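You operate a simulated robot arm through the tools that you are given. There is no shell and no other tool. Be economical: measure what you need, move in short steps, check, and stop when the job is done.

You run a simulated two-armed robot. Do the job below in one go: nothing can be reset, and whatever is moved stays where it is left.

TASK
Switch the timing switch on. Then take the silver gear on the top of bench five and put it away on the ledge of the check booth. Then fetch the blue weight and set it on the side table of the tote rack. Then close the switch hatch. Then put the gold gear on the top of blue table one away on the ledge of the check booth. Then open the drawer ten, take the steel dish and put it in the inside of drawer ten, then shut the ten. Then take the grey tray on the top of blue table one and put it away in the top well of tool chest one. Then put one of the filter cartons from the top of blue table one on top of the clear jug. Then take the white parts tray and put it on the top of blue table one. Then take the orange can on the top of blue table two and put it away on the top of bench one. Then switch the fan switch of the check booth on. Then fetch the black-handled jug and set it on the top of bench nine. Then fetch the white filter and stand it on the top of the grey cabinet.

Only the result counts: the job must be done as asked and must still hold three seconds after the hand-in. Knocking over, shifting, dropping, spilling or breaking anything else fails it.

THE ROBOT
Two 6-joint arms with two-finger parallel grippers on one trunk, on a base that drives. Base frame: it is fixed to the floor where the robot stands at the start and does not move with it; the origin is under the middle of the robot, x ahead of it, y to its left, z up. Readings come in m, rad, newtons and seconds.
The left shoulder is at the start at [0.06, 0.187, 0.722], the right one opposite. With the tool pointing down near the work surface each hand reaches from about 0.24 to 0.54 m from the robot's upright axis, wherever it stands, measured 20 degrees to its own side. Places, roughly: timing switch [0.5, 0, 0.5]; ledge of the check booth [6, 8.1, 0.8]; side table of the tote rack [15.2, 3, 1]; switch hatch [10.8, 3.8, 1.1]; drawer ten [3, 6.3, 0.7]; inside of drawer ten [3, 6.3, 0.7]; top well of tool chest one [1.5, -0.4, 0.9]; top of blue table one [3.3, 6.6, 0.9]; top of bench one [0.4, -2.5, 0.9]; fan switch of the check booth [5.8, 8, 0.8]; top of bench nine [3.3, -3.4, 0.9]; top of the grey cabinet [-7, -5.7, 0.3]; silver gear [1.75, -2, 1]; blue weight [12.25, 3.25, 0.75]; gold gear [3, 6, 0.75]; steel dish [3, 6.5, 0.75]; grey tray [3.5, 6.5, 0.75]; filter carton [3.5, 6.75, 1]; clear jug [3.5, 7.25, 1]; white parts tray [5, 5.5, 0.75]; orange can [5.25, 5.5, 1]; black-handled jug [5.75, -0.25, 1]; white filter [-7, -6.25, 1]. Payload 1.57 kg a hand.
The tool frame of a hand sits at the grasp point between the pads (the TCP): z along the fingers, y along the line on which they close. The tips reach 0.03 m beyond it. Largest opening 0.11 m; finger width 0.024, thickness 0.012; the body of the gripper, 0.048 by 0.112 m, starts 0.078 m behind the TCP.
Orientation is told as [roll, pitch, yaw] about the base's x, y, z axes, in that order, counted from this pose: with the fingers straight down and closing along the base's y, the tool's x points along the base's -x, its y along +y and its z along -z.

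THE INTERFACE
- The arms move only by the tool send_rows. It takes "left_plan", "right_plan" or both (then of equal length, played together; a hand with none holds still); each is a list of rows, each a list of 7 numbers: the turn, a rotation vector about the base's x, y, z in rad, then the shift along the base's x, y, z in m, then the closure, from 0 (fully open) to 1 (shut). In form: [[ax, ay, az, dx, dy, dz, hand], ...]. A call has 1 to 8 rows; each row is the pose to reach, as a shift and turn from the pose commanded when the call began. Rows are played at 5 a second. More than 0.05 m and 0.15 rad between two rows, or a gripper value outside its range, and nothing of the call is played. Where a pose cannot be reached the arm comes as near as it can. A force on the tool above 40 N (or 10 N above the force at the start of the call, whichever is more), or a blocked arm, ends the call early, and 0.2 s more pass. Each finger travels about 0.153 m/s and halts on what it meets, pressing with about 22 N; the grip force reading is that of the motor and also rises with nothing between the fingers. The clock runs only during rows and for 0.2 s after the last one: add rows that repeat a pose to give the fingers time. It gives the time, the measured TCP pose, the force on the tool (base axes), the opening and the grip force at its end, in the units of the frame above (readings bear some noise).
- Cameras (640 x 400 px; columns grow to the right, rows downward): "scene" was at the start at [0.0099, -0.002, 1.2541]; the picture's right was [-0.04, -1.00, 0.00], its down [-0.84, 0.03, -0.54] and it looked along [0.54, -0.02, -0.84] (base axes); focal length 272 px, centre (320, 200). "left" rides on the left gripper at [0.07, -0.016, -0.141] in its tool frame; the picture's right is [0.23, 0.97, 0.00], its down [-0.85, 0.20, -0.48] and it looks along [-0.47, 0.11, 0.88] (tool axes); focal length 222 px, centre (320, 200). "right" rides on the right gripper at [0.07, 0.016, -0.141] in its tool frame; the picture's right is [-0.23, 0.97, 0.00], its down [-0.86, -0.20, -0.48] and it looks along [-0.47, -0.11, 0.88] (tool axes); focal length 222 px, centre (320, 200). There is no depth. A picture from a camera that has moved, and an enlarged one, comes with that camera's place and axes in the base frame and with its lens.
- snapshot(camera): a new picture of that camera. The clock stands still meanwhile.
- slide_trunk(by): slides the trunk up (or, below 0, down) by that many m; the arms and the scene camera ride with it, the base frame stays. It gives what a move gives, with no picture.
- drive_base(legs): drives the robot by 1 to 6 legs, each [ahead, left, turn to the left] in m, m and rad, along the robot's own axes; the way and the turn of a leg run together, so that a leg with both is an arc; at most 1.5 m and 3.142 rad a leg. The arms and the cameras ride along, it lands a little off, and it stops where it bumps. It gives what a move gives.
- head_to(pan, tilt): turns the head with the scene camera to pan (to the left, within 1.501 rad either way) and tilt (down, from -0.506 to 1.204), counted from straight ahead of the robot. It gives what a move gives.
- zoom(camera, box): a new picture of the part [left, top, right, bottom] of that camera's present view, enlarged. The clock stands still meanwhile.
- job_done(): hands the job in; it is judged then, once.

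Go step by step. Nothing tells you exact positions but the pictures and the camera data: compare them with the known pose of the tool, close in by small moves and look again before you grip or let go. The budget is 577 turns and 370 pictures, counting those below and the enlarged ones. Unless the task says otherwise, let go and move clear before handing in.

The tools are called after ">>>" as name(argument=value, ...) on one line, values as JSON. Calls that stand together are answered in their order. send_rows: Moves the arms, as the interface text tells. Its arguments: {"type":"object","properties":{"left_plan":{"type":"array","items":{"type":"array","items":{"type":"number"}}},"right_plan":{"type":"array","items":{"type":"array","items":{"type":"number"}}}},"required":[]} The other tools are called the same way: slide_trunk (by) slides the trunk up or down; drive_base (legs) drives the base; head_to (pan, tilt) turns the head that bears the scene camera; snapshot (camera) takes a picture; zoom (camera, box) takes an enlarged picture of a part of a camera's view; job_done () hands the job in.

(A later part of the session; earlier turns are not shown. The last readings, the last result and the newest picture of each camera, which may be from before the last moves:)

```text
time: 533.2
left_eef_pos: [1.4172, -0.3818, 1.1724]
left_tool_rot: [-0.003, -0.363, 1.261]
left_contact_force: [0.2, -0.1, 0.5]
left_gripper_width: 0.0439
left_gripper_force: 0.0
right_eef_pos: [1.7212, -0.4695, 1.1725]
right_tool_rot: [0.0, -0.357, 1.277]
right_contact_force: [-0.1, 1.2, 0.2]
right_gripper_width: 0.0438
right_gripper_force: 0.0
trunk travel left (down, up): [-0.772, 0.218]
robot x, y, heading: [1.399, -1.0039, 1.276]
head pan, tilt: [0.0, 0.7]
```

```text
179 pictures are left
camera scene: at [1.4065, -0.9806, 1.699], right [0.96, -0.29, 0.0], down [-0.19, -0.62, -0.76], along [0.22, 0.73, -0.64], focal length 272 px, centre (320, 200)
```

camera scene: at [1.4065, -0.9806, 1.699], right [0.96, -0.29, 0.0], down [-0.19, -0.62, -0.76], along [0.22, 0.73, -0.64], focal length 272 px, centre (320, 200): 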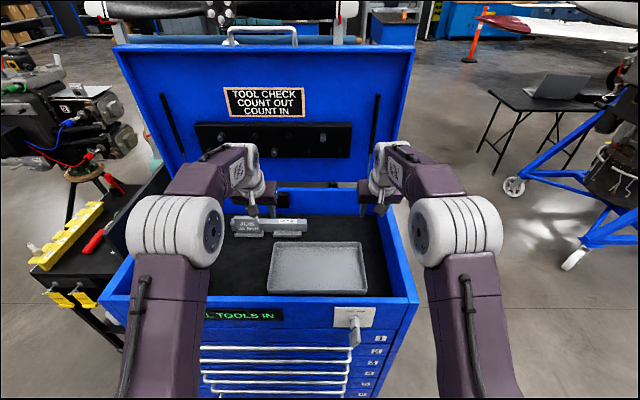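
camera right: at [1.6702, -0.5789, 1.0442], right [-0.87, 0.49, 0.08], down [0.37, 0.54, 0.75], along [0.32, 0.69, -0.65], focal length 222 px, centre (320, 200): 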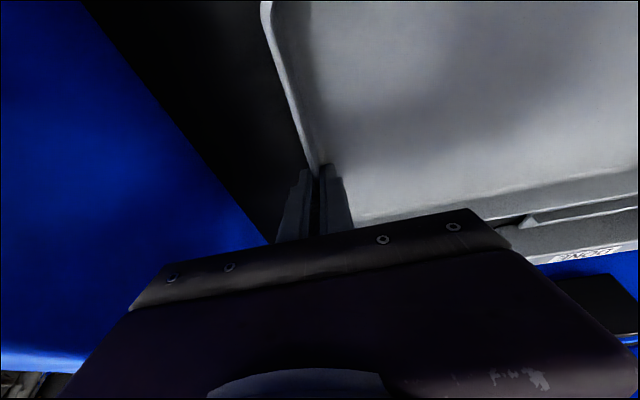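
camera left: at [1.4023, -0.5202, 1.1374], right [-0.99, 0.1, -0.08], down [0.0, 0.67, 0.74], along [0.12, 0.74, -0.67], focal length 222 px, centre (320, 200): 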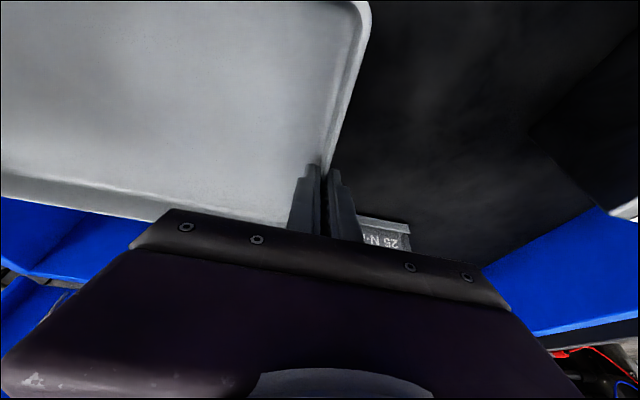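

The tray lies in the top well. I pull out, straighten the hands and go to look for the black-handled jug to the east.

>>> drive_base(legs=[[-0.1, 0, 0], [0, -1.3, 0]])

>>> send_rows(left_plan=[[-0.115, 0.035, 0, -0.015, -0.035, 0, 0.3], [-0.23, 0.07, 0, -0.03, -0.08, 0, 0], [-0.345, 0.104, 0, -0.05, -0.12, 0, 0], [-0.345, 0.104, 0, -0.07, -0.16, 0, 0], [-0.345, 0.104, 0, -0.075, -0.18, 0, 0]], right_plan=[[-0.115, 0.035, 0, -0.01, -0.04, 0, 0.3], [-0.23, 0.07, 0, -0.02, -0.08, 0, 0], [-0.345, 0.104, 0, -0.035, -0.12, 0, 0], [-0.345, 0.104, 0, -0.045, -0.16, 0, 0], [-0.345, 0.104, 0, -0.05, -0.18, 0, 0]])

>>> head_to(pan=-1.2, tilt=0.25)

>>> snapshot(camera="scene")

```text
time: 540.4
left_eef_pos: [2.6131, -0.8579, 1.1728]
left_tool_rot: [-0.002, -0.364, 1.252]
left_contact_force: [0.6, 0.2, 0.4]
left_gripper_width: 0.0442
left_gripper_force: 0.0
right_eef_pos: [2.9172, -0.9482, 1.1714]
right_tool_rot: [-0.001, -0.355, 1.268]
right_contact_force: [-0.3, -0.1, -1.3]
right_gripper_width: 0.0439
right_gripper_force: 0.0
trunk travel left (down, up): [-0.772, 0.218]
robot x, y, heading: [2.5926, -1.4786, 1.268]
head pan, tilt: [0.0, 0.7]
```

```text
time: 541.6
left_eef_pos: [2.5385, -1.0391, 1.1735]
left_tool_rot: [-0.011, -0.006, 1.253]
left_contact_force: [0.7, -0.3, -0.1]
left_gripper_width: 0.11
left_gripper_force: 0.0
right_eef_pos: [2.8659, -1.1305, 1.1732]
right_tool_rot: [-0.004, 0.003, 1.267]
right_contact_force: [0.1, 0.4, 0.6]
right_gripper_width: 0.1101
right_gripper_force: 0.0
trunk travel left (down, up): [-0.772, 0.218]
robot x, y, heading: [2.5937, -1.4789, 1.267]
head pan, tilt: [0.0, 0.7]
```

```text
time: 543.0
left_eef_pos: [2.5379, -1.0358, 1.1734]
left_tool_rot: [-0.011, -0.003, 1.255]
left_contact_force: [-0.2, 0.5, 0.0]
left_gripper_width: 0.11
left_gripper_force: 0.0
right_eef_pos: [2.8658, -1.1282, 1.1726]
right_tool_rot: [-0.004, 0.003, 1.266]
right_contact_force: [-1.0, 0.8, -0.2]
right_gripper_width: 0.11
right_gripper_force: 0.0
trunk travel left (down, up): [-0.772, 0.218]
robot x, y, heading: [2.591, -1.4784, 1.27]
head pan, tilt: [-1.201, 0.25]
```

```text
178 pictures are left
camera scene: at [2.6652, -1.5304, 1.7399], right [0.06, -1.0, 0.0], down [-0.25, -0.02, -0.97], along [0.97, 0.06, -0.25], focal length 272 px, centre (320, 200)
```

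scene: 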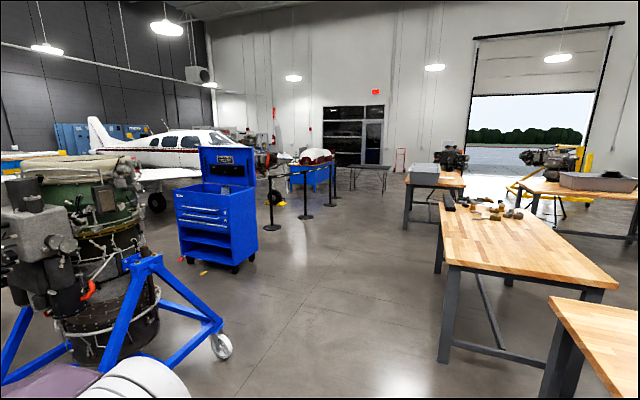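

>>> zoom(camera="scene", box=[160, 130, 280, 280])

>>> zoom(camera="scene", box=[400, 140, 640, 290])

```text
2.67 times, centred on (220, 205) of scene
camera zoom: at [2.6652, -1.5304, 1.7399], right [0.06, -1.0, 0.0], down [-0.25, -0.02, -0.97], along [0.97, 0.06, -0.25], focal length 724 px, centre (587, 187)
```

zoom: 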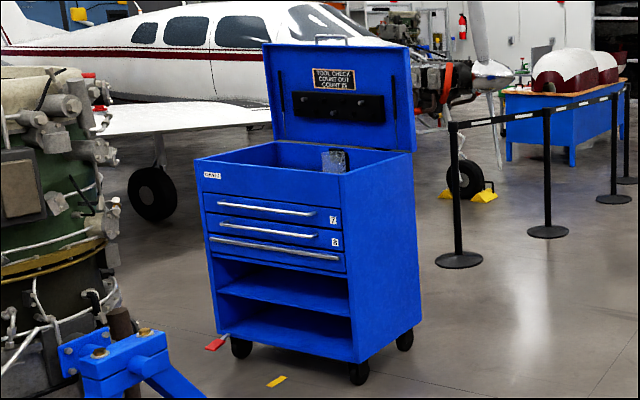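

```text
2.67 times, centred on (520, 215) of scene
camera zoom: at [2.6652, -1.5304, 1.7399], right [0.06, -1.0, 0.0], down [-0.25, -0.02, -0.97], along [0.97, 0.06, -0.25], focal length 724 px, centre (-213, 160)
```

zoom: 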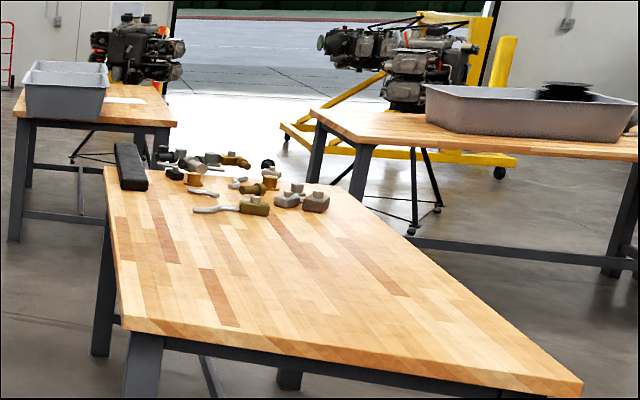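

The jug stands in the well of the other tool chest, at about [5.8, -0.2]. I drive round the engine stand to its front.

>>> drive_base(legs=[[0, 0, -1.56], [0.814, 0.258, 0], [0.814, 0.258, 0], [0.546, 0.789, 0], [-0.3, 0.84, 0]])

>>> head_to(pan=0, tilt=0.5)

>>> snapshot(camera="scene")

```text
time: 564.3
left_eef_pos: [5.4378, 0.1043, 1.1725]
left_tool_rot: [-0.012, -0.006, -0.303]
left_contact_force: [-0.2, 0.0, -0.8]
left_gripper_width: 0.1099
left_gripper_force: 0.1
right_eef_pos: [5.3504, -0.2251, 1.1717]
right_tool_rot: [-0.002, 0.004, -0.289]
right_contact_force: [0.3, 0.1, 0.5]
right_gripper_width: 0.1099
right_gripper_force: 0.0
trunk travel left (down, up): [-0.772, 0.218]
robot x, y, heading: [4.9962, 0.0456, -0.293]
head pan, tilt: [-1.201, 0.25]
```

```text
time: 565.7
left_eef_pos: [5.4366, 0.104, 1.1732]
left_tool_rot: [-0.01, -0.006, -0.3]
left_contact_force: [-0.4, 0.7, -0.2]
left_gripper_width: 0.1101
left_gripper_force: 0.1
right_eef_pos: [5.3491, -0.2246, 1.1722]
right_tool_rot: [-0.004, 0.003, -0.287]
right_contact_force: [-0.5, -0.4, -0.5]
right_gripper_width: 0.1099
right_gripper_force: 0.0
trunk travel left (down, up): [-0.772, 0.218]
robot x, y, heading: [4.9974, 0.0476, -0.294]
head pan, tilt: [0.0, 0.499]
```

```text
175 pictures are left
camera scene: at [5.0238, 0.0381, 1.7168], right [-0.29, -0.96, 0.0], down [-0.46, 0.14, -0.88], along [0.84, -0.25, -0.48], focal length 272 px, centre (320, 200)
```

scene: 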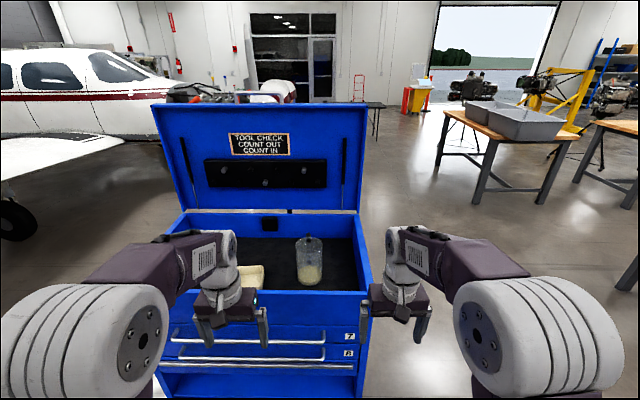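

>>> zoom(camera="scene", box=[220, 220, 380, 320])

```text
4.00 times, centred on (300, 270) of scene
camera zoom: at [5.0238, 0.0381, 1.7168], right [-0.29, -0.96, 0.0], down [-0.46, 0.14, -0.88], along [0.84, -0.25, -0.48], focal length 1086 px, centre (400, -80)
```

zoom: 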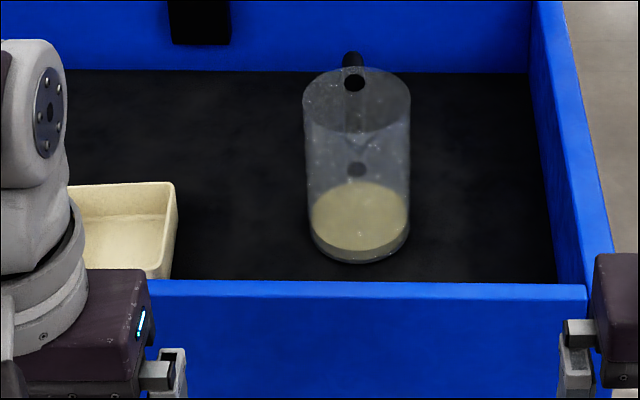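

The jug (about 10 cm across, rim at z 1.08, with some pale contents) stands at about [5.81, -0.152]. I'll grip its body from above with the right hand; I drive in.

>>> drive_base(legs=[[0.2, 0.19, 0], [0.14, 0, 0]])

>>> zoom(camera="scene", box=[280, 240, 440, 380])

>>> snapshot(camera="right")

```text
time: 568.6
left_eef_pos: [5.8151, 0.1895, 1.1739]
left_tool_rot: [-0.012, -0.006, -0.304]
left_contact_force: [0.0, -0.9, -0.1]
left_gripper_width: 0.11
left_gripper_force: 0.0
right_eef_pos: [5.727, -0.1391, 1.1733]
right_tool_rot: [-0.005, 0.0, -0.289]
right_contact_force: [0.1, -0.1, 0.1]
right_gripper_width: 0.1099
right_gripper_force: 0.1
trunk travel left (down, up): [-0.772, 0.218]
robot x, y, heading: [5.3743, 0.131, -0.294]
head pan, tilt: [0.0, 0.499]
```

```text
2.86 times, centred on (360, 310) of scene
camera zoom: at [5.401, 0.1244, 1.7169], right [-0.29, -0.96, 0.0], down [-0.46, 0.14, -0.88], along [0.84, -0.25, -0.48], focal length 776 px, centre (206, -114)
```

zoom: 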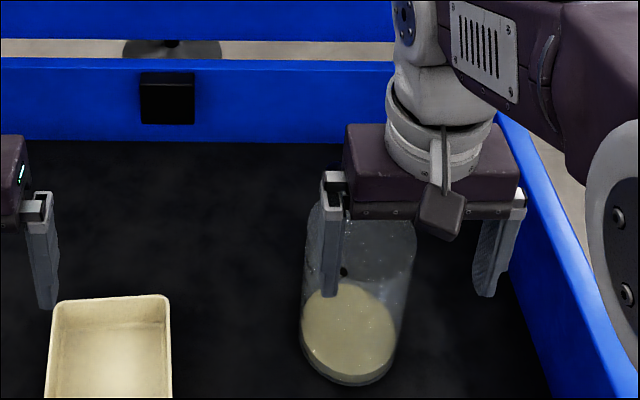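

```text
172 pictures are left
camera right: at [5.6652, -0.1018, 1.3139], right [0.5, 0.87, 0.0], down [0.76, -0.43, 0.48], along [0.41, -0.24, -0.88], focal length 222 px, centre (320, 200)
```

right: 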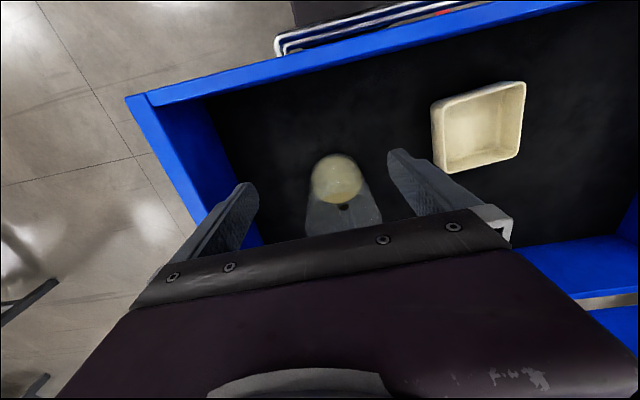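

>>> send_rows(right_plan=[[0, 0, 0, 0.03, -0.005, 0, 0], [0, 0, 0, 0.06, -0.01, 0, 0], [0, 0, 0, 0.09, -0.015, 0, 0], [0, 0, 0, 0.09, -0.015, -0.03, 0], [0, 0, 0, 0.09, -0.015, -0.03, 0]])

>>> snapshot(camera="right")

>>> zoom(camera="scene", box=[280, 230, 440, 370])

```text
time: 569.8
left_eef_pos: [5.8171, 0.1891, 1.1734]
left_tool_rot: [-0.011, -0.005, -0.304]
left_contact_force: [0.4, -0.2, -0.3]
left_gripper_width: 0.1099
left_gripper_force: 0.1
right_eef_pos: [5.8174, -0.1541, 1.1426]
right_tool_rot: [-0.002, 0.004, -0.29]
right_contact_force: [-0.5, 0.5, 0.1]
right_gripper_width: 0.1099
right_gripper_force: 0.0
trunk travel left (down, up): [-0.772, 0.218]
robot x, y, heading: [5.3739, 0.1326, -0.292]
head pan, tilt: [0.0, 0.499]
```

```text
171 pictures are left
camera right: at [5.7566, -0.1178, 1.2835], right [0.5, 0.87, 0.0], down [0.76, -0.43, 0.48], along [0.41, -0.24, -0.88], focal length 222 px, centre (320, 200)
```

right: 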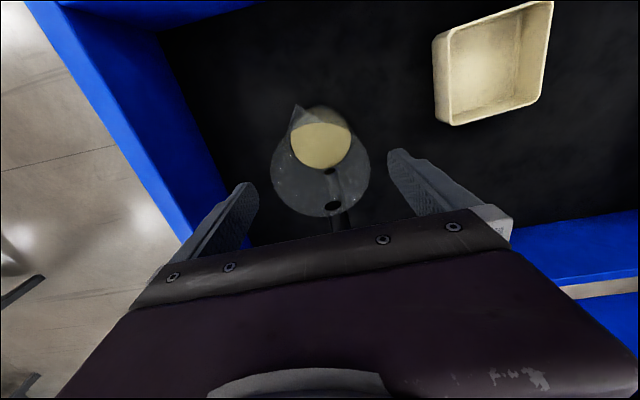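

```text
2.86 times, centred on (360, 300) of scene
camera zoom: at [5.4028, 0.1237, 1.7168], right [-0.29, -0.96, 0.0], down [-0.46, 0.14, -0.88], along [0.84, -0.25, -0.48], focal length 776 px, centre (206, -86)
```

zoom: 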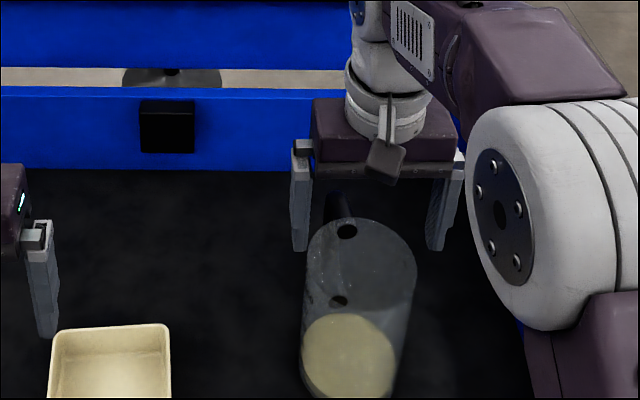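

>>> send_rows(right_plan=[[0, 0, 0, 0.0095, -0.003, 0, 0], [0, 0, 0, 0.0095, -0.003, -0.018, 0], [0, 0, 0, 0.0095, -0.003, -0.022, 0]])

>>> zoom(camera="right", box=[200, 90, 440, 240])

>>> zoom(camera="scene", box=[340, 260, 420, 330])

```text
time: 570.6
left_eef_pos: [5.8167, 0.1893, 1.174]
left_tool_rot: [-0.011, -0.005, -0.302]
left_contact_force: [0.7, -1.3, -0.5]
left_gripper_width: 0.1102
left_gripper_force: 0.0
right_eef_pos: [5.829, -0.158, 1.12]
right_tool_rot: [-0.004, 0.002, -0.29]
right_contact_force: [-0.9, 0.4, -0.2]
right_gripper_width: 0.1099
right_gripper_force: 0.1
trunk travel left (down, up): [-0.772, 0.218]
robot x, y, heading: [5.3723, 0.1317, -0.295]
head pan, tilt: [0.0, 0.499]
```

```text
2.67 times, centred on (320, 165) of right
camera zoom: at [5.7665, -0.1205, 1.2612], right [0.5, 0.87, 0.0], down [0.76, -0.43, 0.48], along [0.41, -0.24, -0.88], focal length 592 px, centre (320, 293)
```

zoom: 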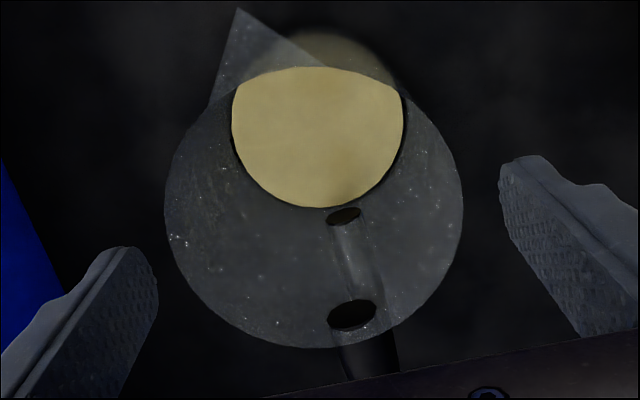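

```text
5.71 times, centred on (380, 295) of scene
camera zoom: at [5.4035, 0.1235, 1.7168], right [-0.29, -0.96, 0.0], down [-0.46, 0.14, -0.88], along [0.84, -0.25, -0.48], focal length 1552 px, centre (-23, -343)
```

zoom: 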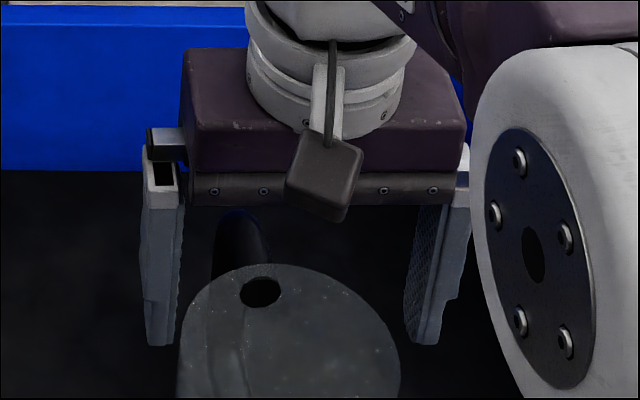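

>>> send_rows(right_plan=[[0, 0, 0, -0.005, 0.0015, -0.01, 0], [0, 0, 0, -0.005, 0.0015, -0.025, 0], [0, 0, 0, -0.005, 0.0015, -0.04, 0], [0, 0, 0, -0.005, 0.0015, -0.055, 0], [0, 0, 0, -0.005, 0.0015, -0.07, 0], [0, 0, 0, -0.005, 0.0015, -0.085, 0], [0, 0, 0, -0.005, 0.0015, -0.095, 0]])

>>> zoom(camera="right", box=[200, 90, 440, 240])

>>> zoom(camera="scene", box=[320, 240, 420, 330])

```text
time: 572.2
left_eef_pos: [5.8177, 0.188, 1.1734]
left_tool_rot: [-0.011, -0.006, -0.304]
left_contact_force: [-0.2, 0.1, 0.3]
left_gripper_width: 0.1101
left_gripper_force: 0.1
right_eef_pos: [5.8237, -0.157, 1.0248]
right_tool_rot: [-0.004, 0.004, -0.289]
right_contact_force: [0.5, 0.4, 0.1]
right_gripper_width: 0.1099
right_gripper_force: 0.0
trunk travel left (down, up): [-0.772, 0.218]
robot x, y, heading: [5.3745, 0.1355, -0.289]
head pan, tilt: [0.0, 0.499]
```

```text
2.67 times, centred on (320, 165) of right
camera zoom: at [5.7616, -0.1195, 1.1658], right [0.5, 0.87, 0.0], down [0.77, -0.43, 0.48], along [0.41, -0.24, -0.88], focal length 592 px, centre (320, 293)
```

zoom: 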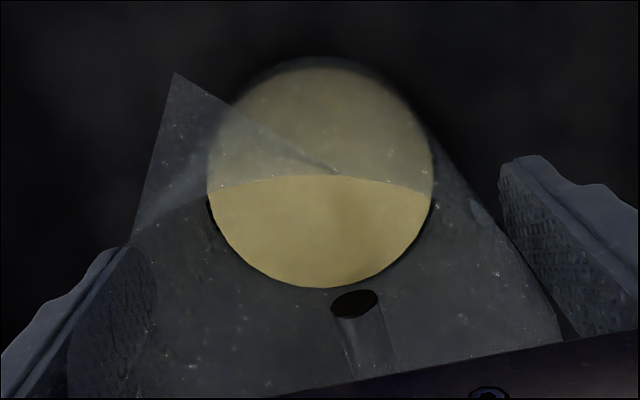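

```text
4.44 times, centred on (370, 285) of scene
camera zoom: at [5.4036, 0.1234, 1.7168], right [-0.29, -0.96, 0.0], down [-0.46, 0.14, -0.88], along [0.84, -0.25, -0.48], focal length 1207 px, centre (98, -178)
```

zoom: 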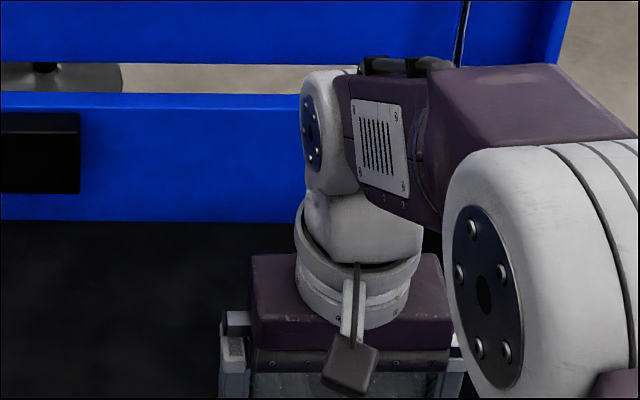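

>>> send_rows(right_plan=[[0, 0, 0, 0, 0, 0, 0.1], [0, 0, 0, 0, 0, 0, 0.2], [0, 0, 0, 0, 0, 0, 0.3], [0, 0, 0, 0, 0, 0, 0.4], [0, 0, 0, 0, 0, 0, 0.4]])

>>> send_rows(right_plan=[[0, 0, 0, 0, 0, 0.01, 0.5], [0, 0, 0, 0, 0, 0.03, 0.5], [0, 0, 0, 0, 0, 0.05, 0.5]])

>>> zoom(camera="right", box=[200, 90, 440, 240])

```text
time: 573.4
left_eef_pos: [5.8178, 0.1896, 1.1739]
left_tool_rot: [-0.009, -0.004, -0.304]
left_contact_force: [0.0, -0.6, -0.2]
left_gripper_width: 0.1101
left_gripper_force: 0.1
right_eef_pos: [5.8241, -0.1563, 1.0254]
right_tool_rot: [-0.004, 0.003, -0.288]
right_contact_force: [-0.5, 0.5, 0.3]
right_gripper_width: 0.1017
right_gripper_force: 21.9
trunk travel left (down, up): [-0.772, 0.218]
robot x, y, heading: [5.3736, 0.1291, -0.292]
head pan, tilt: [0.0, 0.499]
```

```text
time: 574.2
left_eef_pos: [5.8153, 0.1892, 1.1739]
left_tool_rot: [-0.012, -0.005, -0.304]
left_contact_force: [0.1, 1.1, -0.3]
left_gripper_width: 0.11
left_gripper_force: 0.1
right_eef_pos: [5.8248, -0.1556, 1.0745]
right_tool_rot: [-0.005, 0.004, -0.289]
right_contact_force: [-0.4, -0.3, -1.0]
right_gripper_width: 0.1019
right_gripper_force: 22.1
trunk travel left (down, up): [-0.772, 0.218]
robot x, y, heading: [5.3715, 0.1318, -0.296]
head pan, tilt: [0.0, 0.499]
```

```text
2.67 times, centred on (320, 165) of right
camera zoom: at [5.7615, -0.1195, 1.2162], right [0.5, 0.87, 0.0], down [0.77, -0.43, 0.48], along [0.41, -0.24, -0.88], focal length 592 px, centre (320, 293)
```

zoom: 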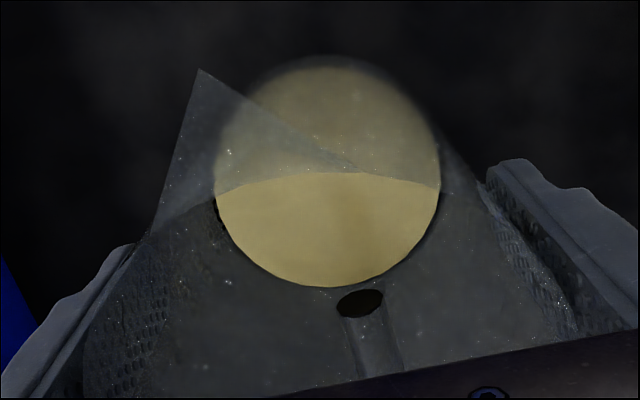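

>>> send_rows(right_plan=[[0, 0, 0, 0, 0, 0.02, 0.5], [0, 0, 0, 0, 0, 0.05, 0.5], [0, 0, 0, 0, 0, 0.08, 0.5]])

>>> slide_trunk(by=0.08)

>>> snapshot(camera="scene")

```text
time: 575.0
left_eef_pos: [5.8174, 0.1886, 1.1744]
left_tool_rot: [-0.011, -0.007, -0.303]
left_contact_force: [0.7, 0.1, 0.1]
left_gripper_width: 0.11
left_gripper_force: 0.1
right_eef_pos: [5.8244, -0.1563, 1.1563]
right_tool_rot: [-0.004, 0.007, -0.291]
right_contact_force: [0.9, 0.8, -0.9]
right_gripper_width: 0.102
right_gripper_force: 22.5
trunk travel left (down, up): [-0.772, 0.218]
robot x, y, heading: [5.3748, 0.1324, -0.292]
head pan, tilt: [0.0, 0.499]
```

```text
time: 576.1
left_eef_pos: [5.8176, 0.189, 1.2532]
left_tool_rot: [-0.01, -0.004, -0.305]
left_contact_force: [0.3, -0.9, 0.8]
left_gripper_width: 0.1103
left_gripper_force: 0.0
right_eef_pos: [5.8229, -0.1561, 1.2354]
right_tool_rot: [-0.003, 0.002, -0.289]
right_contact_force: [0.2, -0.8, -2.0]
right_gripper_width: 0.102
right_gripper_force: 22.2
trunk travel left (down, up): [-0.852, 0.138]
robot x, y, heading: [5.3734, 0.1333, -0.295]
head pan, tilt: [0.0, 0.499]
```

```text
164 pictures are left
camera scene: at [5.4037, 0.1233, 1.7968], right [-0.29, -0.96, 0.0], down [-0.46, 0.14, -0.88], along [0.84, -0.25, -0.48], focal length 272 px, centre (320, 200)
```

scene: 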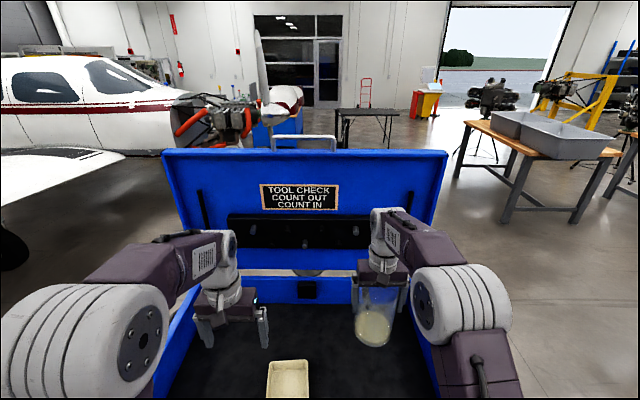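

The jug is held upright. I back out the way I came and look for bench nine.

>>> drive_base(legs=[[-0.36, -0.1, 0], [0.3, -0.9, 0], [-0.55, -0.79, 0], [0, 0, -1.28]])

>>> head_to(pan=-0.3, tilt=0.35)

>>> snapshot(camera="scene")

```text
time: 590.9
left_eef_pos: [4.4528, -1.8139, 1.2527]
left_tool_rot: [-0.012, -0.005, -1.582]
left_contact_force: [0.4, 1.3, -0.8]
left_gripper_width: 0.1102
left_gripper_force: 0.1
right_eef_pos: [4.1244, -1.9196, 1.2355]
right_tool_rot: [-0.004, 0.003, -1.568]
right_contact_force: [0.5, -1.4, -1.8]
right_gripper_width: 0.1018
right_gripper_force: 22.0
trunk travel left (down, up): [-0.852, 0.138]
robot x, y, heading: [4.2719, -1.4083, -1.574]
head pan, tilt: [0.0, 0.499]
```

```text
time: 591.7
left_eef_pos: [4.4528, -1.8144, 1.2531]
left_tool_rot: [-0.011, -0.005, -1.581]
left_contact_force: [-0.2, 0.4, 1.0]
left_gripper_width: 0.1099
left_gripper_force: 0.0
right_eef_pos: [4.1238, -1.9197, 1.2342]
right_tool_rot: [-0.002, 0.003, -1.566]
right_contact_force: [-0.1, 0.3, -1.8]
right_gripper_width: 0.1019
right_gripper_force: 22.3
trunk travel left (down, up): [-0.852, 0.138]
robot x, y, heading: [4.2726, -1.4043, -1.57]
head pan, tilt: [-0.3, 0.351]
```

```text
163 pictures are left
camera scene: at [4.2425, -1.435, 1.8104], right [-0.96, 0.3, 0.0], down [0.1, 0.33, -0.94], along [-0.28, -0.9, -0.34], focal length 272 px, centre (320, 200)
```

scene: 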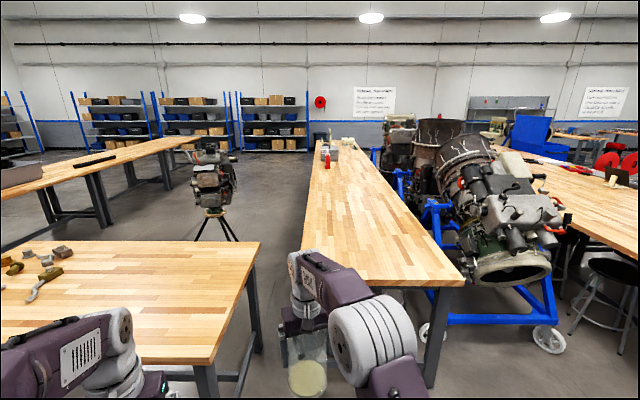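

>>> zoom(camera="scene", box=[280, 140, 480, 300])

```text
2.50 times, centred on (380, 220) of scene
camera zoom: at [4.2425, -1.435, 1.8104], right [-0.96, 0.3, 0.0], down [0.1, 0.33, -0.94], along [-0.28, -0.9, -0.34], focal length 679 px, centre (170, 150)
```

zoom: 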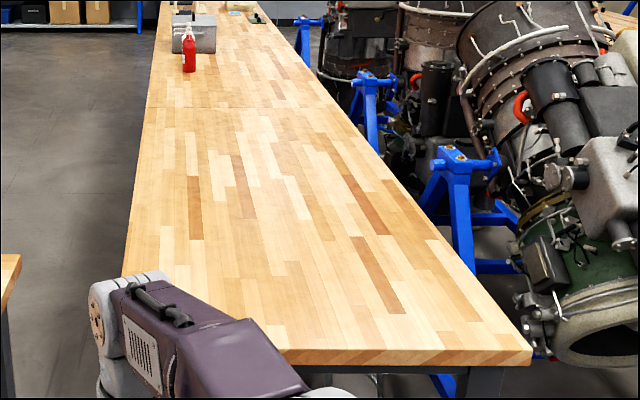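

Bench nine is the near half of the middle bench (centre about [3.3, -3.4]). I drive to its near end.

>>> drive_base(legs=[[0, -0.235, -0.295], [0.9, 0.05, 0]])

>>> head_to(pan=0, tilt=0.7)

>>> snapshot(camera="scene")

```text
time: 597.8
left_eef_pos: [3.8837, -2.6862, 1.2533]
left_tool_rot: [-0.01, -0.006, -1.877]
left_contact_force: [0.9, 0.1, -0.6]
left_gripper_width: 0.1102
left_gripper_force: 0.1
right_eef_pos: [3.5393, -2.6918, 1.2348]
right_tool_rot: [-0.002, 0.004, -1.863]
right_contact_force: [0.3, 0.1, -1.2]
right_gripper_width: 0.1019
right_gripper_force: 21.7
trunk travel left (down, up): [-0.852, 0.138]
robot x, y, heading: [3.8315, -2.2472, -1.867]
head pan, tilt: [-0.3, 0.351]
```

```text
time: 598.6
left_eef_pos: [3.8842, -2.6865, 1.2533]
left_tool_rot: [-0.011, -0.003, -1.876]
left_contact_force: [0.6, -1.0, 0.3]
left_gripper_width: 0.1101
left_gripper_force: 0.0
right_eef_pos: [3.5398, -2.6933, 1.2359]
right_tool_rot: [-0.002, 0.003, -1.863]
right_contact_force: [0.3, -0.5, -2.0]
right_gripper_width: 0.1017
right_gripper_force: 22.2
trunk travel left (down, up): [-0.852, 0.138]
robot x, y, heading: [3.8274, -2.2421, -1.867]
head pan, tilt: [0.0, 0.7]
```

```text
161 pictures are left
camera scene: at [3.8198, -2.2675, 1.7791], right [-0.96, 0.29, 0.0], down [0.19, 0.62, -0.77], along [-0.22, -0.73, -0.64], focal length 272 px, centre (320, 200)
```

scene: 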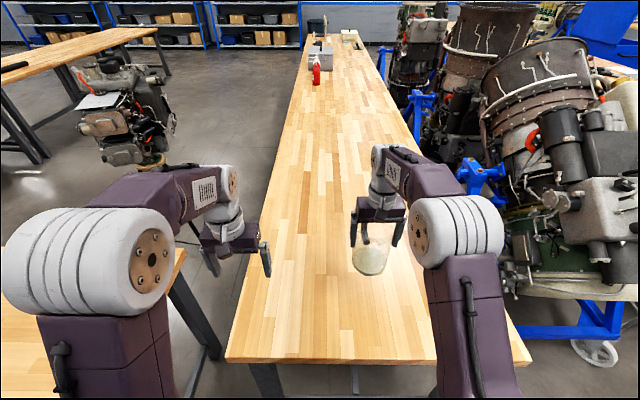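

>>> slide_trunk(by=-0.19)

>>> send_rows(right_plan=[[0, 0, 0, 0, 0, -0.005, 0.5], [0, 0, 0, 0, 0, -0.01, 0.5], [0, 0, 0, 0, 0, -0.014, 0.5], [0, 0, 0, 0, 0, -0.018, 0.5], [0, 0, 0, 0, 0, -0.022, 0.5], [0, 0, 0, 0, 0, -0.022, 0.5]])

>>> zoom(camera="scene", box=[320, 160, 440, 280])

```text
time: 600.7
left_eef_pos: [3.8844, -2.6866, 1.0634]
left_tool_rot: [-0.01, -0.006, -1.876]
left_contact_force: [0.0, 0.2, -0.3]
left_gripper_width: 0.1102
left_gripper_force: 0.0
right_eef_pos: [3.5387, -2.6923, 1.046]
right_tool_rot: [-0.002, 0.002, -1.862]
right_contact_force: [-0.6, 0.3, -1.9]
right_gripper_width: 0.1017
right_gripper_force: 21.9
trunk travel left (down, up): [-0.662, 0.328]
robot x, y, heading: [3.8246, -2.2426, -1.865]
head pan, tilt: [0.0, 0.7]
```

```text
time: 602.1
left_eef_pos: [3.8843, -2.6854, 1.0645]
left_tool_rot: [-0.011, -0.005, -1.875]
left_contact_force: [0.3, 0.1, 0.3]
left_gripper_width: 0.1102
left_gripper_force: 0.0
right_eef_pos: [3.5387, -2.6929, 1.0262]
right_tool_rot: [-0.004, 0.0, -1.862]
right_contact_force: [-1.5, -1.0, 15.2]
right_gripper_width: 0.102
right_gripper_force: 22.0
trunk travel left (down, up): [-0.662, 0.328]
robot x, y, heading: [3.83, -2.2435, -1.871]
head pan, tilt: [0.0, 0.7]
```

```text
3.33 times, centred on (380, 220) of scene
camera zoom: at [3.8208, -2.2651, 1.5894], right [-0.96, 0.29, 0.0], down [0.19, 0.62, -0.77], along [-0.22, -0.73, -0.64], focal length 905 px, centre (120, 133)
```

zoom: 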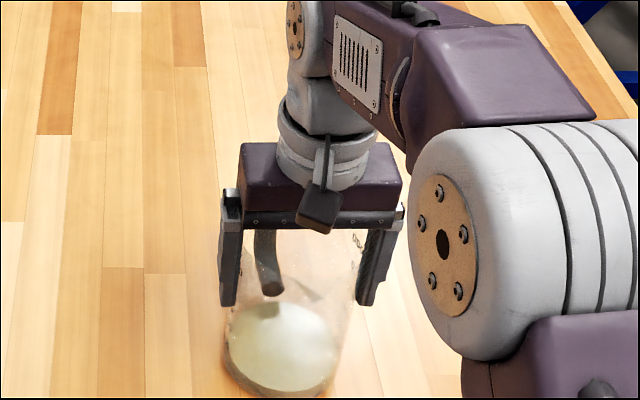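

Contact with the bench. I ease off, open slowly and rise.

>>> send_rows(right_plan=[[0, 0, 0, 0, 0, 0.003, 0.3], [0, 0, 0, 0, 0, 0.003, 0.1], [0, 0, 0, 0, 0, 0.003, 0], [0, 0, 0, 0, 0, 0.003, 0], [0, 0, 0, 0, 0, 0.03, 0], [0, 0, 0, 0, 0, 0.07, 0], [0, 0, 0, 0, 0, 0.11, 0], [0, 0, 0, 0, 0, 0.15, 0]])

>>> snapshot(camera="scene")

```text
time: 603.9
left_eef_pos: [3.8835, -2.6864, 1.063]
left_tool_rot: [-0.011, -0.004, -1.874]
left_contact_force: [-0.1, -1.2, -0.2]
left_gripper_width: 0.1097
left_gripper_force: 0.0
right_eef_pos: [3.5389, -2.6937, 1.1733]
right_tool_rot: [-0.004, 0.006, -1.862]
right_contact_force: [0.4, -0.2, 0.5]
right_gripper_width: 0.11
right_gripper_force: 0.1
trunk travel left (down, up): [-0.662, 0.328]
robot x, y, heading: [3.8238, -2.2402, -1.863]
head pan, tilt: [0.0, 0.7]
```

```text
159 pictures are left
camera scene: at [3.8201, -2.2673, 1.5891], right [-0.96, 0.29, 0.0], down [0.19, 0.62, -0.76], along [-0.22, -0.73, -0.64], focal length 272 px, centre (320, 200)
```

scene: 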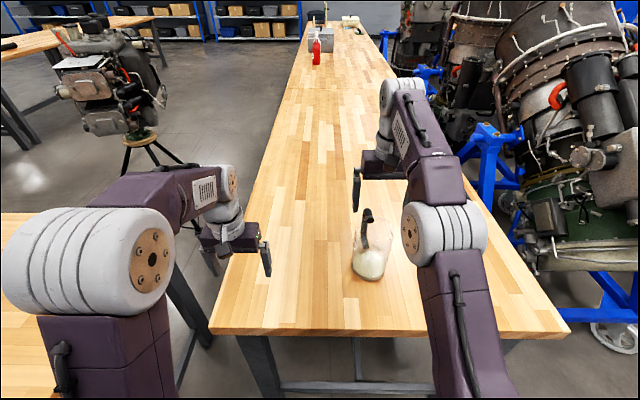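

The jug stands on bench nine. Next the weight and the hatch, far to the east; I back out and head east to look.

>>> slide_trunk(by=0.1)

>>> drive_base(legs=[[-0.9, 0, 0], [0, 0.6, 0], [0, 0, 1.9]])

>>> head_to(pan=0.1, tilt=0.2)

>>> snapshot(camera="scene")

```text
time: 605.2
left_eef_pos: [3.8834, -2.6869, 1.1628]
left_tool_rot: [-0.011, -0.005, -1.876]
left_contact_force: [0.1, 0.1, -0.6]
left_gripper_width: 0.1102
left_gripper_force: 0.0
right_eef_pos: [3.5388, -2.6931, 1.2731]
right_tool_rot: [-0.003, 0.004, -1.863]
right_contact_force: [0.2, 0.4, -0.1]
right_gripper_width: 0.1099
right_gripper_force: 0.0
trunk travel left (down, up): [-0.762, 0.228]
robot x, y, heading: [3.8281, -2.244, -1.862]
head pan, tilt: [0.0, 0.7]
```

```text
time: 617.4
left_eef_pos: [5.0596, -1.3732, 1.1628]
left_tool_rot: [-0.01, -0.006, 0.004]
left_contact_force: [-0.6, -1.3, -1.0]
left_gripper_width: 0.1103
left_gripper_force: 0.0
right_eef_pos: [5.1714, -1.7012, 1.2733]
right_tool_rot: [-0.005, 0.004, 0.018]
right_contact_force: [-0.7, 0.9, 0.3]
right_gripper_width: 0.1101
right_gripper_force: 0.1
trunk travel left (down, up): [-0.762, 0.228]
robot x, y, heading: [4.6523, -1.5604, 0.01]
head pan, tilt: [0.0, 0.7]
```

```text
time: 618.3
left_eef_pos: [5.0585, -1.3719, 1.162]
left_tool_rot: [-0.011, -0.005, 0.003]
left_contact_force: [-0.2, -0.2, 0.4]
left_gripper_width: 0.1098
left_gripper_force: 0.1
right_eef_pos: [5.1709, -1.7004, 1.2742]
right_tool_rot: [-0.004, 0.003, 0.018]
right_contact_force: [0.2, -0.2, 0.1]
right_gripper_width: 0.11
right_gripper_force: 0.0
trunk travel left (down, up): [-0.762, 0.228]
robot x, y, heading: [4.6553, -1.5611, 0.011]
head pan, tilt: [0.099, 0.201]
```

```text
158 pictures are left
camera scene: at [4.6871, -1.552, 1.7344], right [0.11, -0.99, 0.0], down [-0.2, -0.02, -0.98], along [0.97, 0.11, -0.2], focal length 272 px, centre (320, 200)
```

scene: 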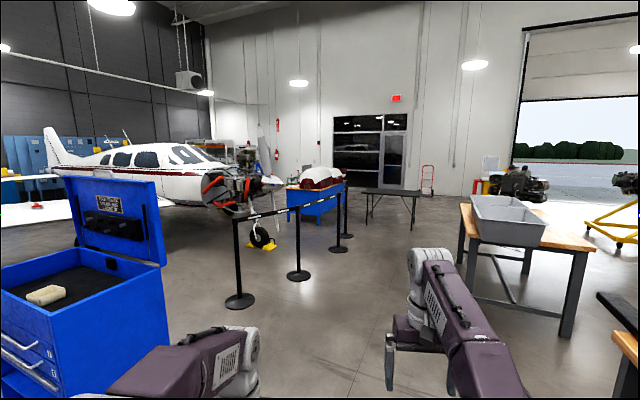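

>>> zoom(camera="scene", box=[40, 110, 360, 260])

```text
2.00 times, centred on (200, 185) of scene
camera zoom: at [4.6871, -1.552, 1.7344], right [0.11, -0.99, 0.0], down [-0.2, -0.02, -0.98], along [0.97, 0.11, -0.2], focal length 543 px, centre (560, 230)
```

zoom: 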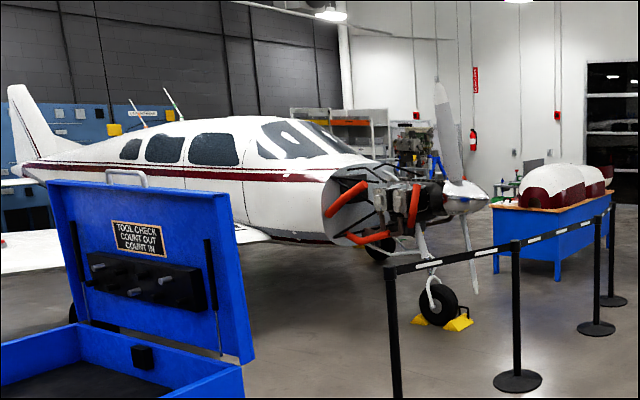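

>>> drive_base(legs=[[1.3, 0, 0], [1.3, -0.1, 0], [1.3, -0.2, 0]])

>>> head_to(pan=0.4, tilt=0.2)

>>> snapshot(camera="scene")

```text
time: 637.2
left_eef_pos: [8.9617, -1.6365, 1.1639]
left_tool_rot: [-0.011, -0.005, -0.002]
left_contact_force: [0.1, 0.5, 0.2]
left_gripper_width: 0.1101
left_gripper_force: 0.1
right_eef_pos: [9.0724, -1.9632, 1.2745]
right_tool_rot: [-0.004, 0.004, 0.013]
right_contact_force: [0.6, 0.7, -0.2]
right_gripper_width: 0.1099
right_gripper_force: 0.0
trunk travel left (down, up): [-0.762, 0.228]
robot x, y, heading: [8.5563, -1.8209, 0.011]
head pan, tilt: [0.099, 0.201]
```

```text
time: 638.0
left_eef_pos: [8.9631, -1.6359, 1.1624]
left_tool_rot: [-0.009, -0.005, -0.003]
left_contact_force: [0.6, -0.5, 0.1]
left_gripper_width: 0.1101
left_gripper_force: 0.1
right_eef_pos: [9.0725, -1.964, 1.2742]
right_tool_rot: [-0.002, 0.004, 0.012]
right_contact_force: [-0.2, 0.6, -0.9]
right_gripper_width: 0.1099
right_gripper_force: 0.1
trunk travel left (down, up): [-0.762, 0.228]
robot x, y, heading: [8.5553, -1.8217, 0.009]
head pan, tilt: [0.4, 0.201]
```

```text
156 pictures are left
camera scene: at [8.5827, -1.7863, 1.7345], right [0.4, -0.92, 0.0], down [-0.18, -0.08, -0.98], along [0.9, 0.39, -0.2], focal length 272 px, centre (320, 200)
```

scene: 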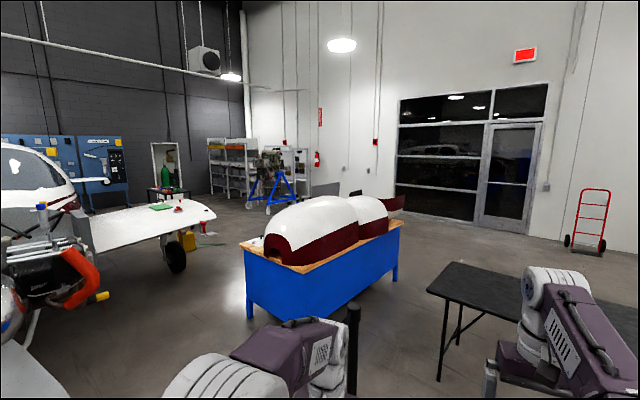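

>>> zoom(camera="scene", box=[0, 130, 240, 280])

>>> zoom(camera="scene", box=[190, 120, 350, 220])

```text
2.67 times, centred on (120, 205) of scene
camera zoom: at [8.5827, -1.7863, 1.7345], right [0.4, -0.92, 0.0], down [-0.18, -0.08, -0.98], along [0.9, 0.39, -0.2], focal length 724 px, centre (853, 187)
```

zoom: 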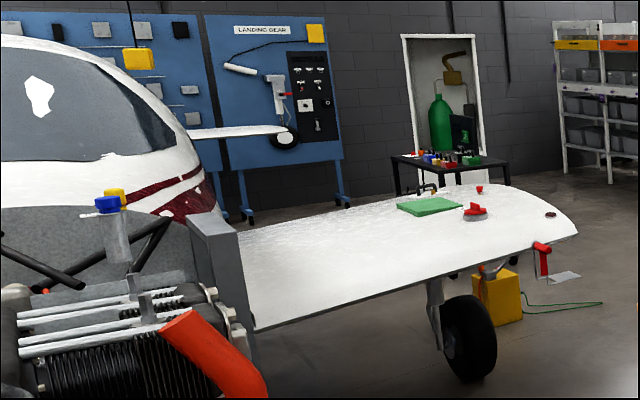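

```text
4.00 times, centred on (270, 170) of scene
camera zoom: at [8.5827, -1.7863, 1.7345], right [0.4, -0.92, 0.0], down [-0.18, -0.08, -0.98], along [0.9, 0.39, -0.2], focal length 1086 px, centre (520, 320)
```

zoom: 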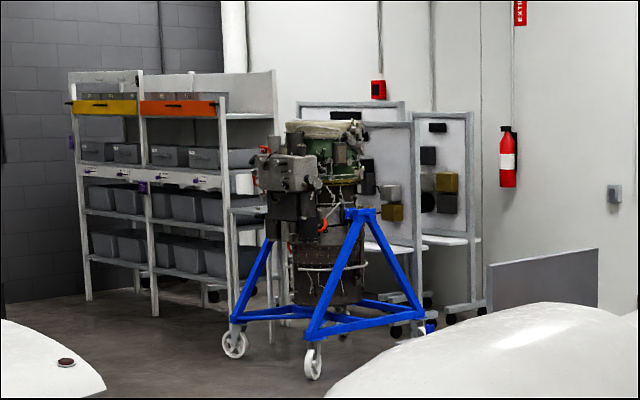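

>>> head_to(pan=0.0, tilt=0.5)

>>> snapshot(camera="scene")

```text
time: 638.9
left_eef_pos: [8.9626, -1.6359, 1.1624]
left_tool_rot: [-0.01, -0.008, -0.002]
left_contact_force: [0.2, 0.3, 0.5]
left_gripper_width: 0.11
left_gripper_force: 0.0
right_eef_pos: [9.0719, -1.9649, 1.2729]
right_tool_rot: [-0.003, 0.005, 0.012]
right_contact_force: [0.6, -0.5, 0.6]
right_gripper_width: 0.1101
right_gripper_force: 0.0
trunk travel left (down, up): [-0.762, 0.228]
robot x, y, heading: [8.5542, -1.8217, 0.012]
head pan, tilt: [0.0, 0.499]
```

```text
153 pictures are left
camera scene: at [8.5878, -1.8221, 1.7069], right [0.01, -1.0, 0.0], down [-0.48, 0.0, -0.88], along [0.88, 0.01, -0.48], focal length 272 px, centre (320, 200)
```

scene: 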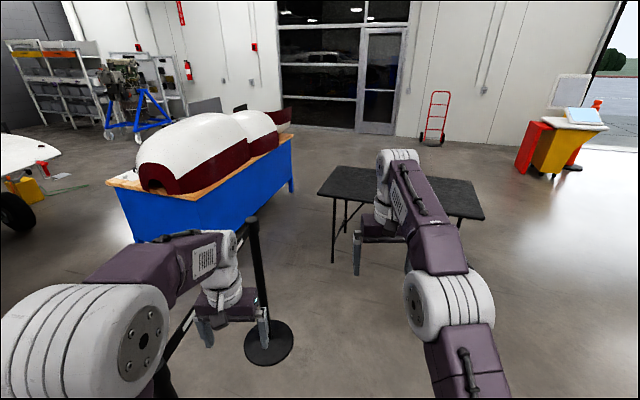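

The barrier post leaves too narrow a gap by the black table, so I go round the black table's south side.

>>> drive_base(legs=[[0.8, -0.7, 0], [0.1, -1.05, 0], [1.3, -0.05, 0], [0.65, 0.2, 0], [0.4, 1.1, 0]])

>>> head_to(pan=0.9, tilt=0.4)

>>> snapshot(camera="scene")

```text
time: 649.6
left_eef_pos: [9.8993, -3.3419, 1.1573]
left_tool_rot: [-0.03, 0.003, 0.005]
left_contact_force: [0.6, 0.7, -0.2]
left_gripper_width: 0.11
left_gripper_force: 0.1
right_eef_pos: [10.0118, -3.6673, 1.2728]
right_tool_rot: [-0.023, 0.012, 0.017]
right_contact_force: [0.2, -0.2, 0.0]
right_gripper_width: 0.11
right_gripper_force: 0.1
trunk travel left (down, up): [-0.762, 0.228]
robot x, y, heading: [9.4875, -3.5489, 0.022]
head pan, tilt: [0.0, 0.499]
stopped in leg 3: the robot was blocked; the commanded pose is now the measured one
```

```text
time: 650.8
left_eef_pos: [9.8993, -3.3426, 1.1551]
left_tool_rot: [-0.031, 0.003, 0.006]
left_contact_force: [-0.1, -0.3, 0.4]
left_gripper_width: 0.1101
left_gripper_force: 0.1
right_eef_pos: [10.0114, -3.6677, 1.2721]
right_tool_rot: [-0.025, 0.012, 0.02]
right_contact_force: [0.2, -0.7, -0.3]
right_gripper_width: 0.11
right_gripper_force: 0.0
trunk travel left (down, up): [-0.762, 0.228]
robot x, y, heading: [9.4865, -3.554, 0.017]
head pan, tilt: [0.901, 0.4]
```

```text
152 pictures are left
camera scene: at [9.4957, -3.4478, 1.7142], right [0.79, -0.61, 0.01], down [-0.24, -0.33, -0.91], along [0.56, 0.72, -0.41], focal length 272 px, centre (320, 200)
```

scene: 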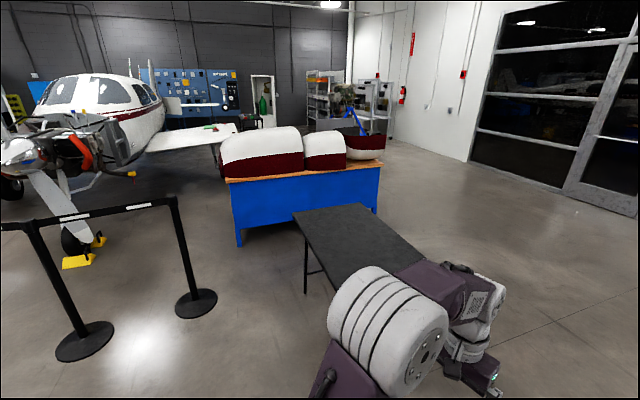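

>>> head_to(pan=-0.5, tilt=0.7)

>>> snapshot(camera="scene")

```text
time: 652.3
left_eef_pos: [9.8993, -3.3427, 1.1566]
left_tool_rot: [-0.034, 0.004, 0.004]
left_contact_force: [0.3, 0.1, 0.6]
left_gripper_width: 0.1102
left_gripper_force: 0.1
right_eef_pos: [10.0121, -3.668, 1.2708]
right_tool_rot: [-0.025, 0.011, 0.019]
right_contact_force: [-0.5, -0.4, 0.6]
right_gripper_width: 0.1097
right_gripper_force: 0.0
trunk travel left (down, up): [-0.762, 0.228]
robot x, y, heading: [9.4863, -3.5543, 0.021]
head pan, tilt: [-0.499, 0.7]
```

```text
151 pictures are left
camera scene: at [9.5145, -3.5613, 1.6895], right [-0.46, -0.89, 0.02], down [-0.58, 0.28, -0.77], along [0.67, -0.37, -0.64], focal length 272 px, centre (320, 200)
```

scene: 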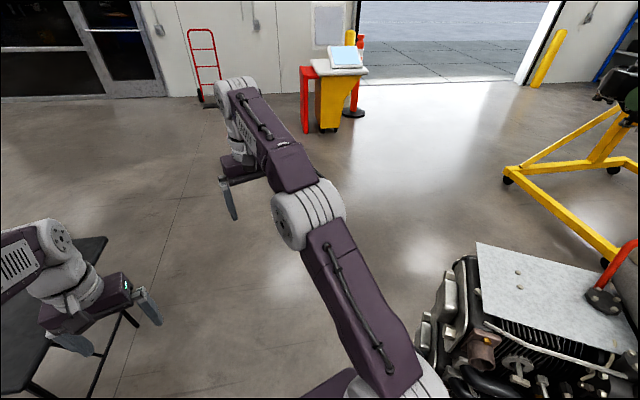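

I bumped a low engine stand on my right. I move left away from it and pass closer to the black table.

>>> drive_base(legs=[[-0.05, 0.27, 0]])

>>> head_to(pan=-0.9, tilt=0.9)

>>> snapshot(camera="scene")

```text
time: 654.2
left_eef_pos: [9.8374, -3.0986, 1.1629]
left_tool_rot: [-0.011, -0.004, 0.0]
left_contact_force: [0.3, -0.2, -0.9]
left_gripper_width: 0.1099
left_gripper_force: 0.0
right_eef_pos: [9.948, -3.4262, 1.2731]
right_tool_rot: [-0.003, 0.004, 0.016]
right_contact_force: [-0.6, -0.3, -0.7]
right_gripper_width: 0.1102
right_gripper_force: 0.0
trunk travel left (down, up): [-0.762, 0.228]
robot x, y, heading: [9.4307, -3.2828, 0.009]
head pan, tilt: [-0.499, 0.7]
```

```text
time: 655.1
left_eef_pos: [9.8384, -3.0981, 1.1636]
left_tool_rot: [-0.012, -0.006, 0.002]
left_contact_force: [-0.3, 0.3, 0.2]
left_gripper_width: 0.1101
left_gripper_force: 0.2
right_eef_pos: [9.9479, -3.4244, 1.2736]
right_tool_rot: [-0.003, 0.005, 0.015]
right_contact_force: [-0.3, -0.2, 0.6]
right_gripper_width: 0.1098
right_gripper_force: 0.2
trunk travel left (down, up): [-0.762, 0.228]
robot x, y, heading: [9.4298, -3.2847, 0.01]
head pan, tilt: [-0.901, 0.901]
```

```text
150 pictures are left
camera scene: at [9.42, -3.3437, 1.673], right [-0.78, -0.63, 0.0], down [-0.5, 0.61, -0.62], along [0.39, -0.48, -0.78], focal length 272 px, centre (320, 200)
```

scene: 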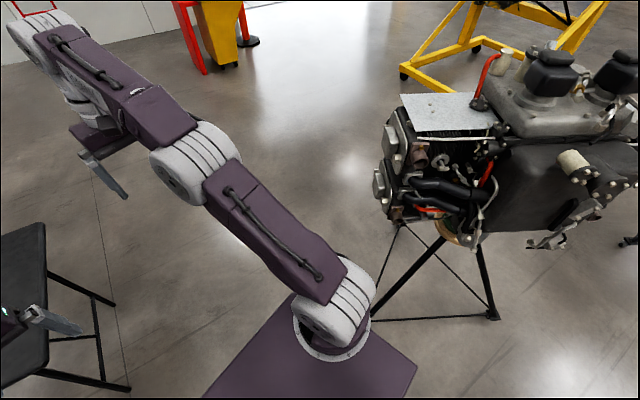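

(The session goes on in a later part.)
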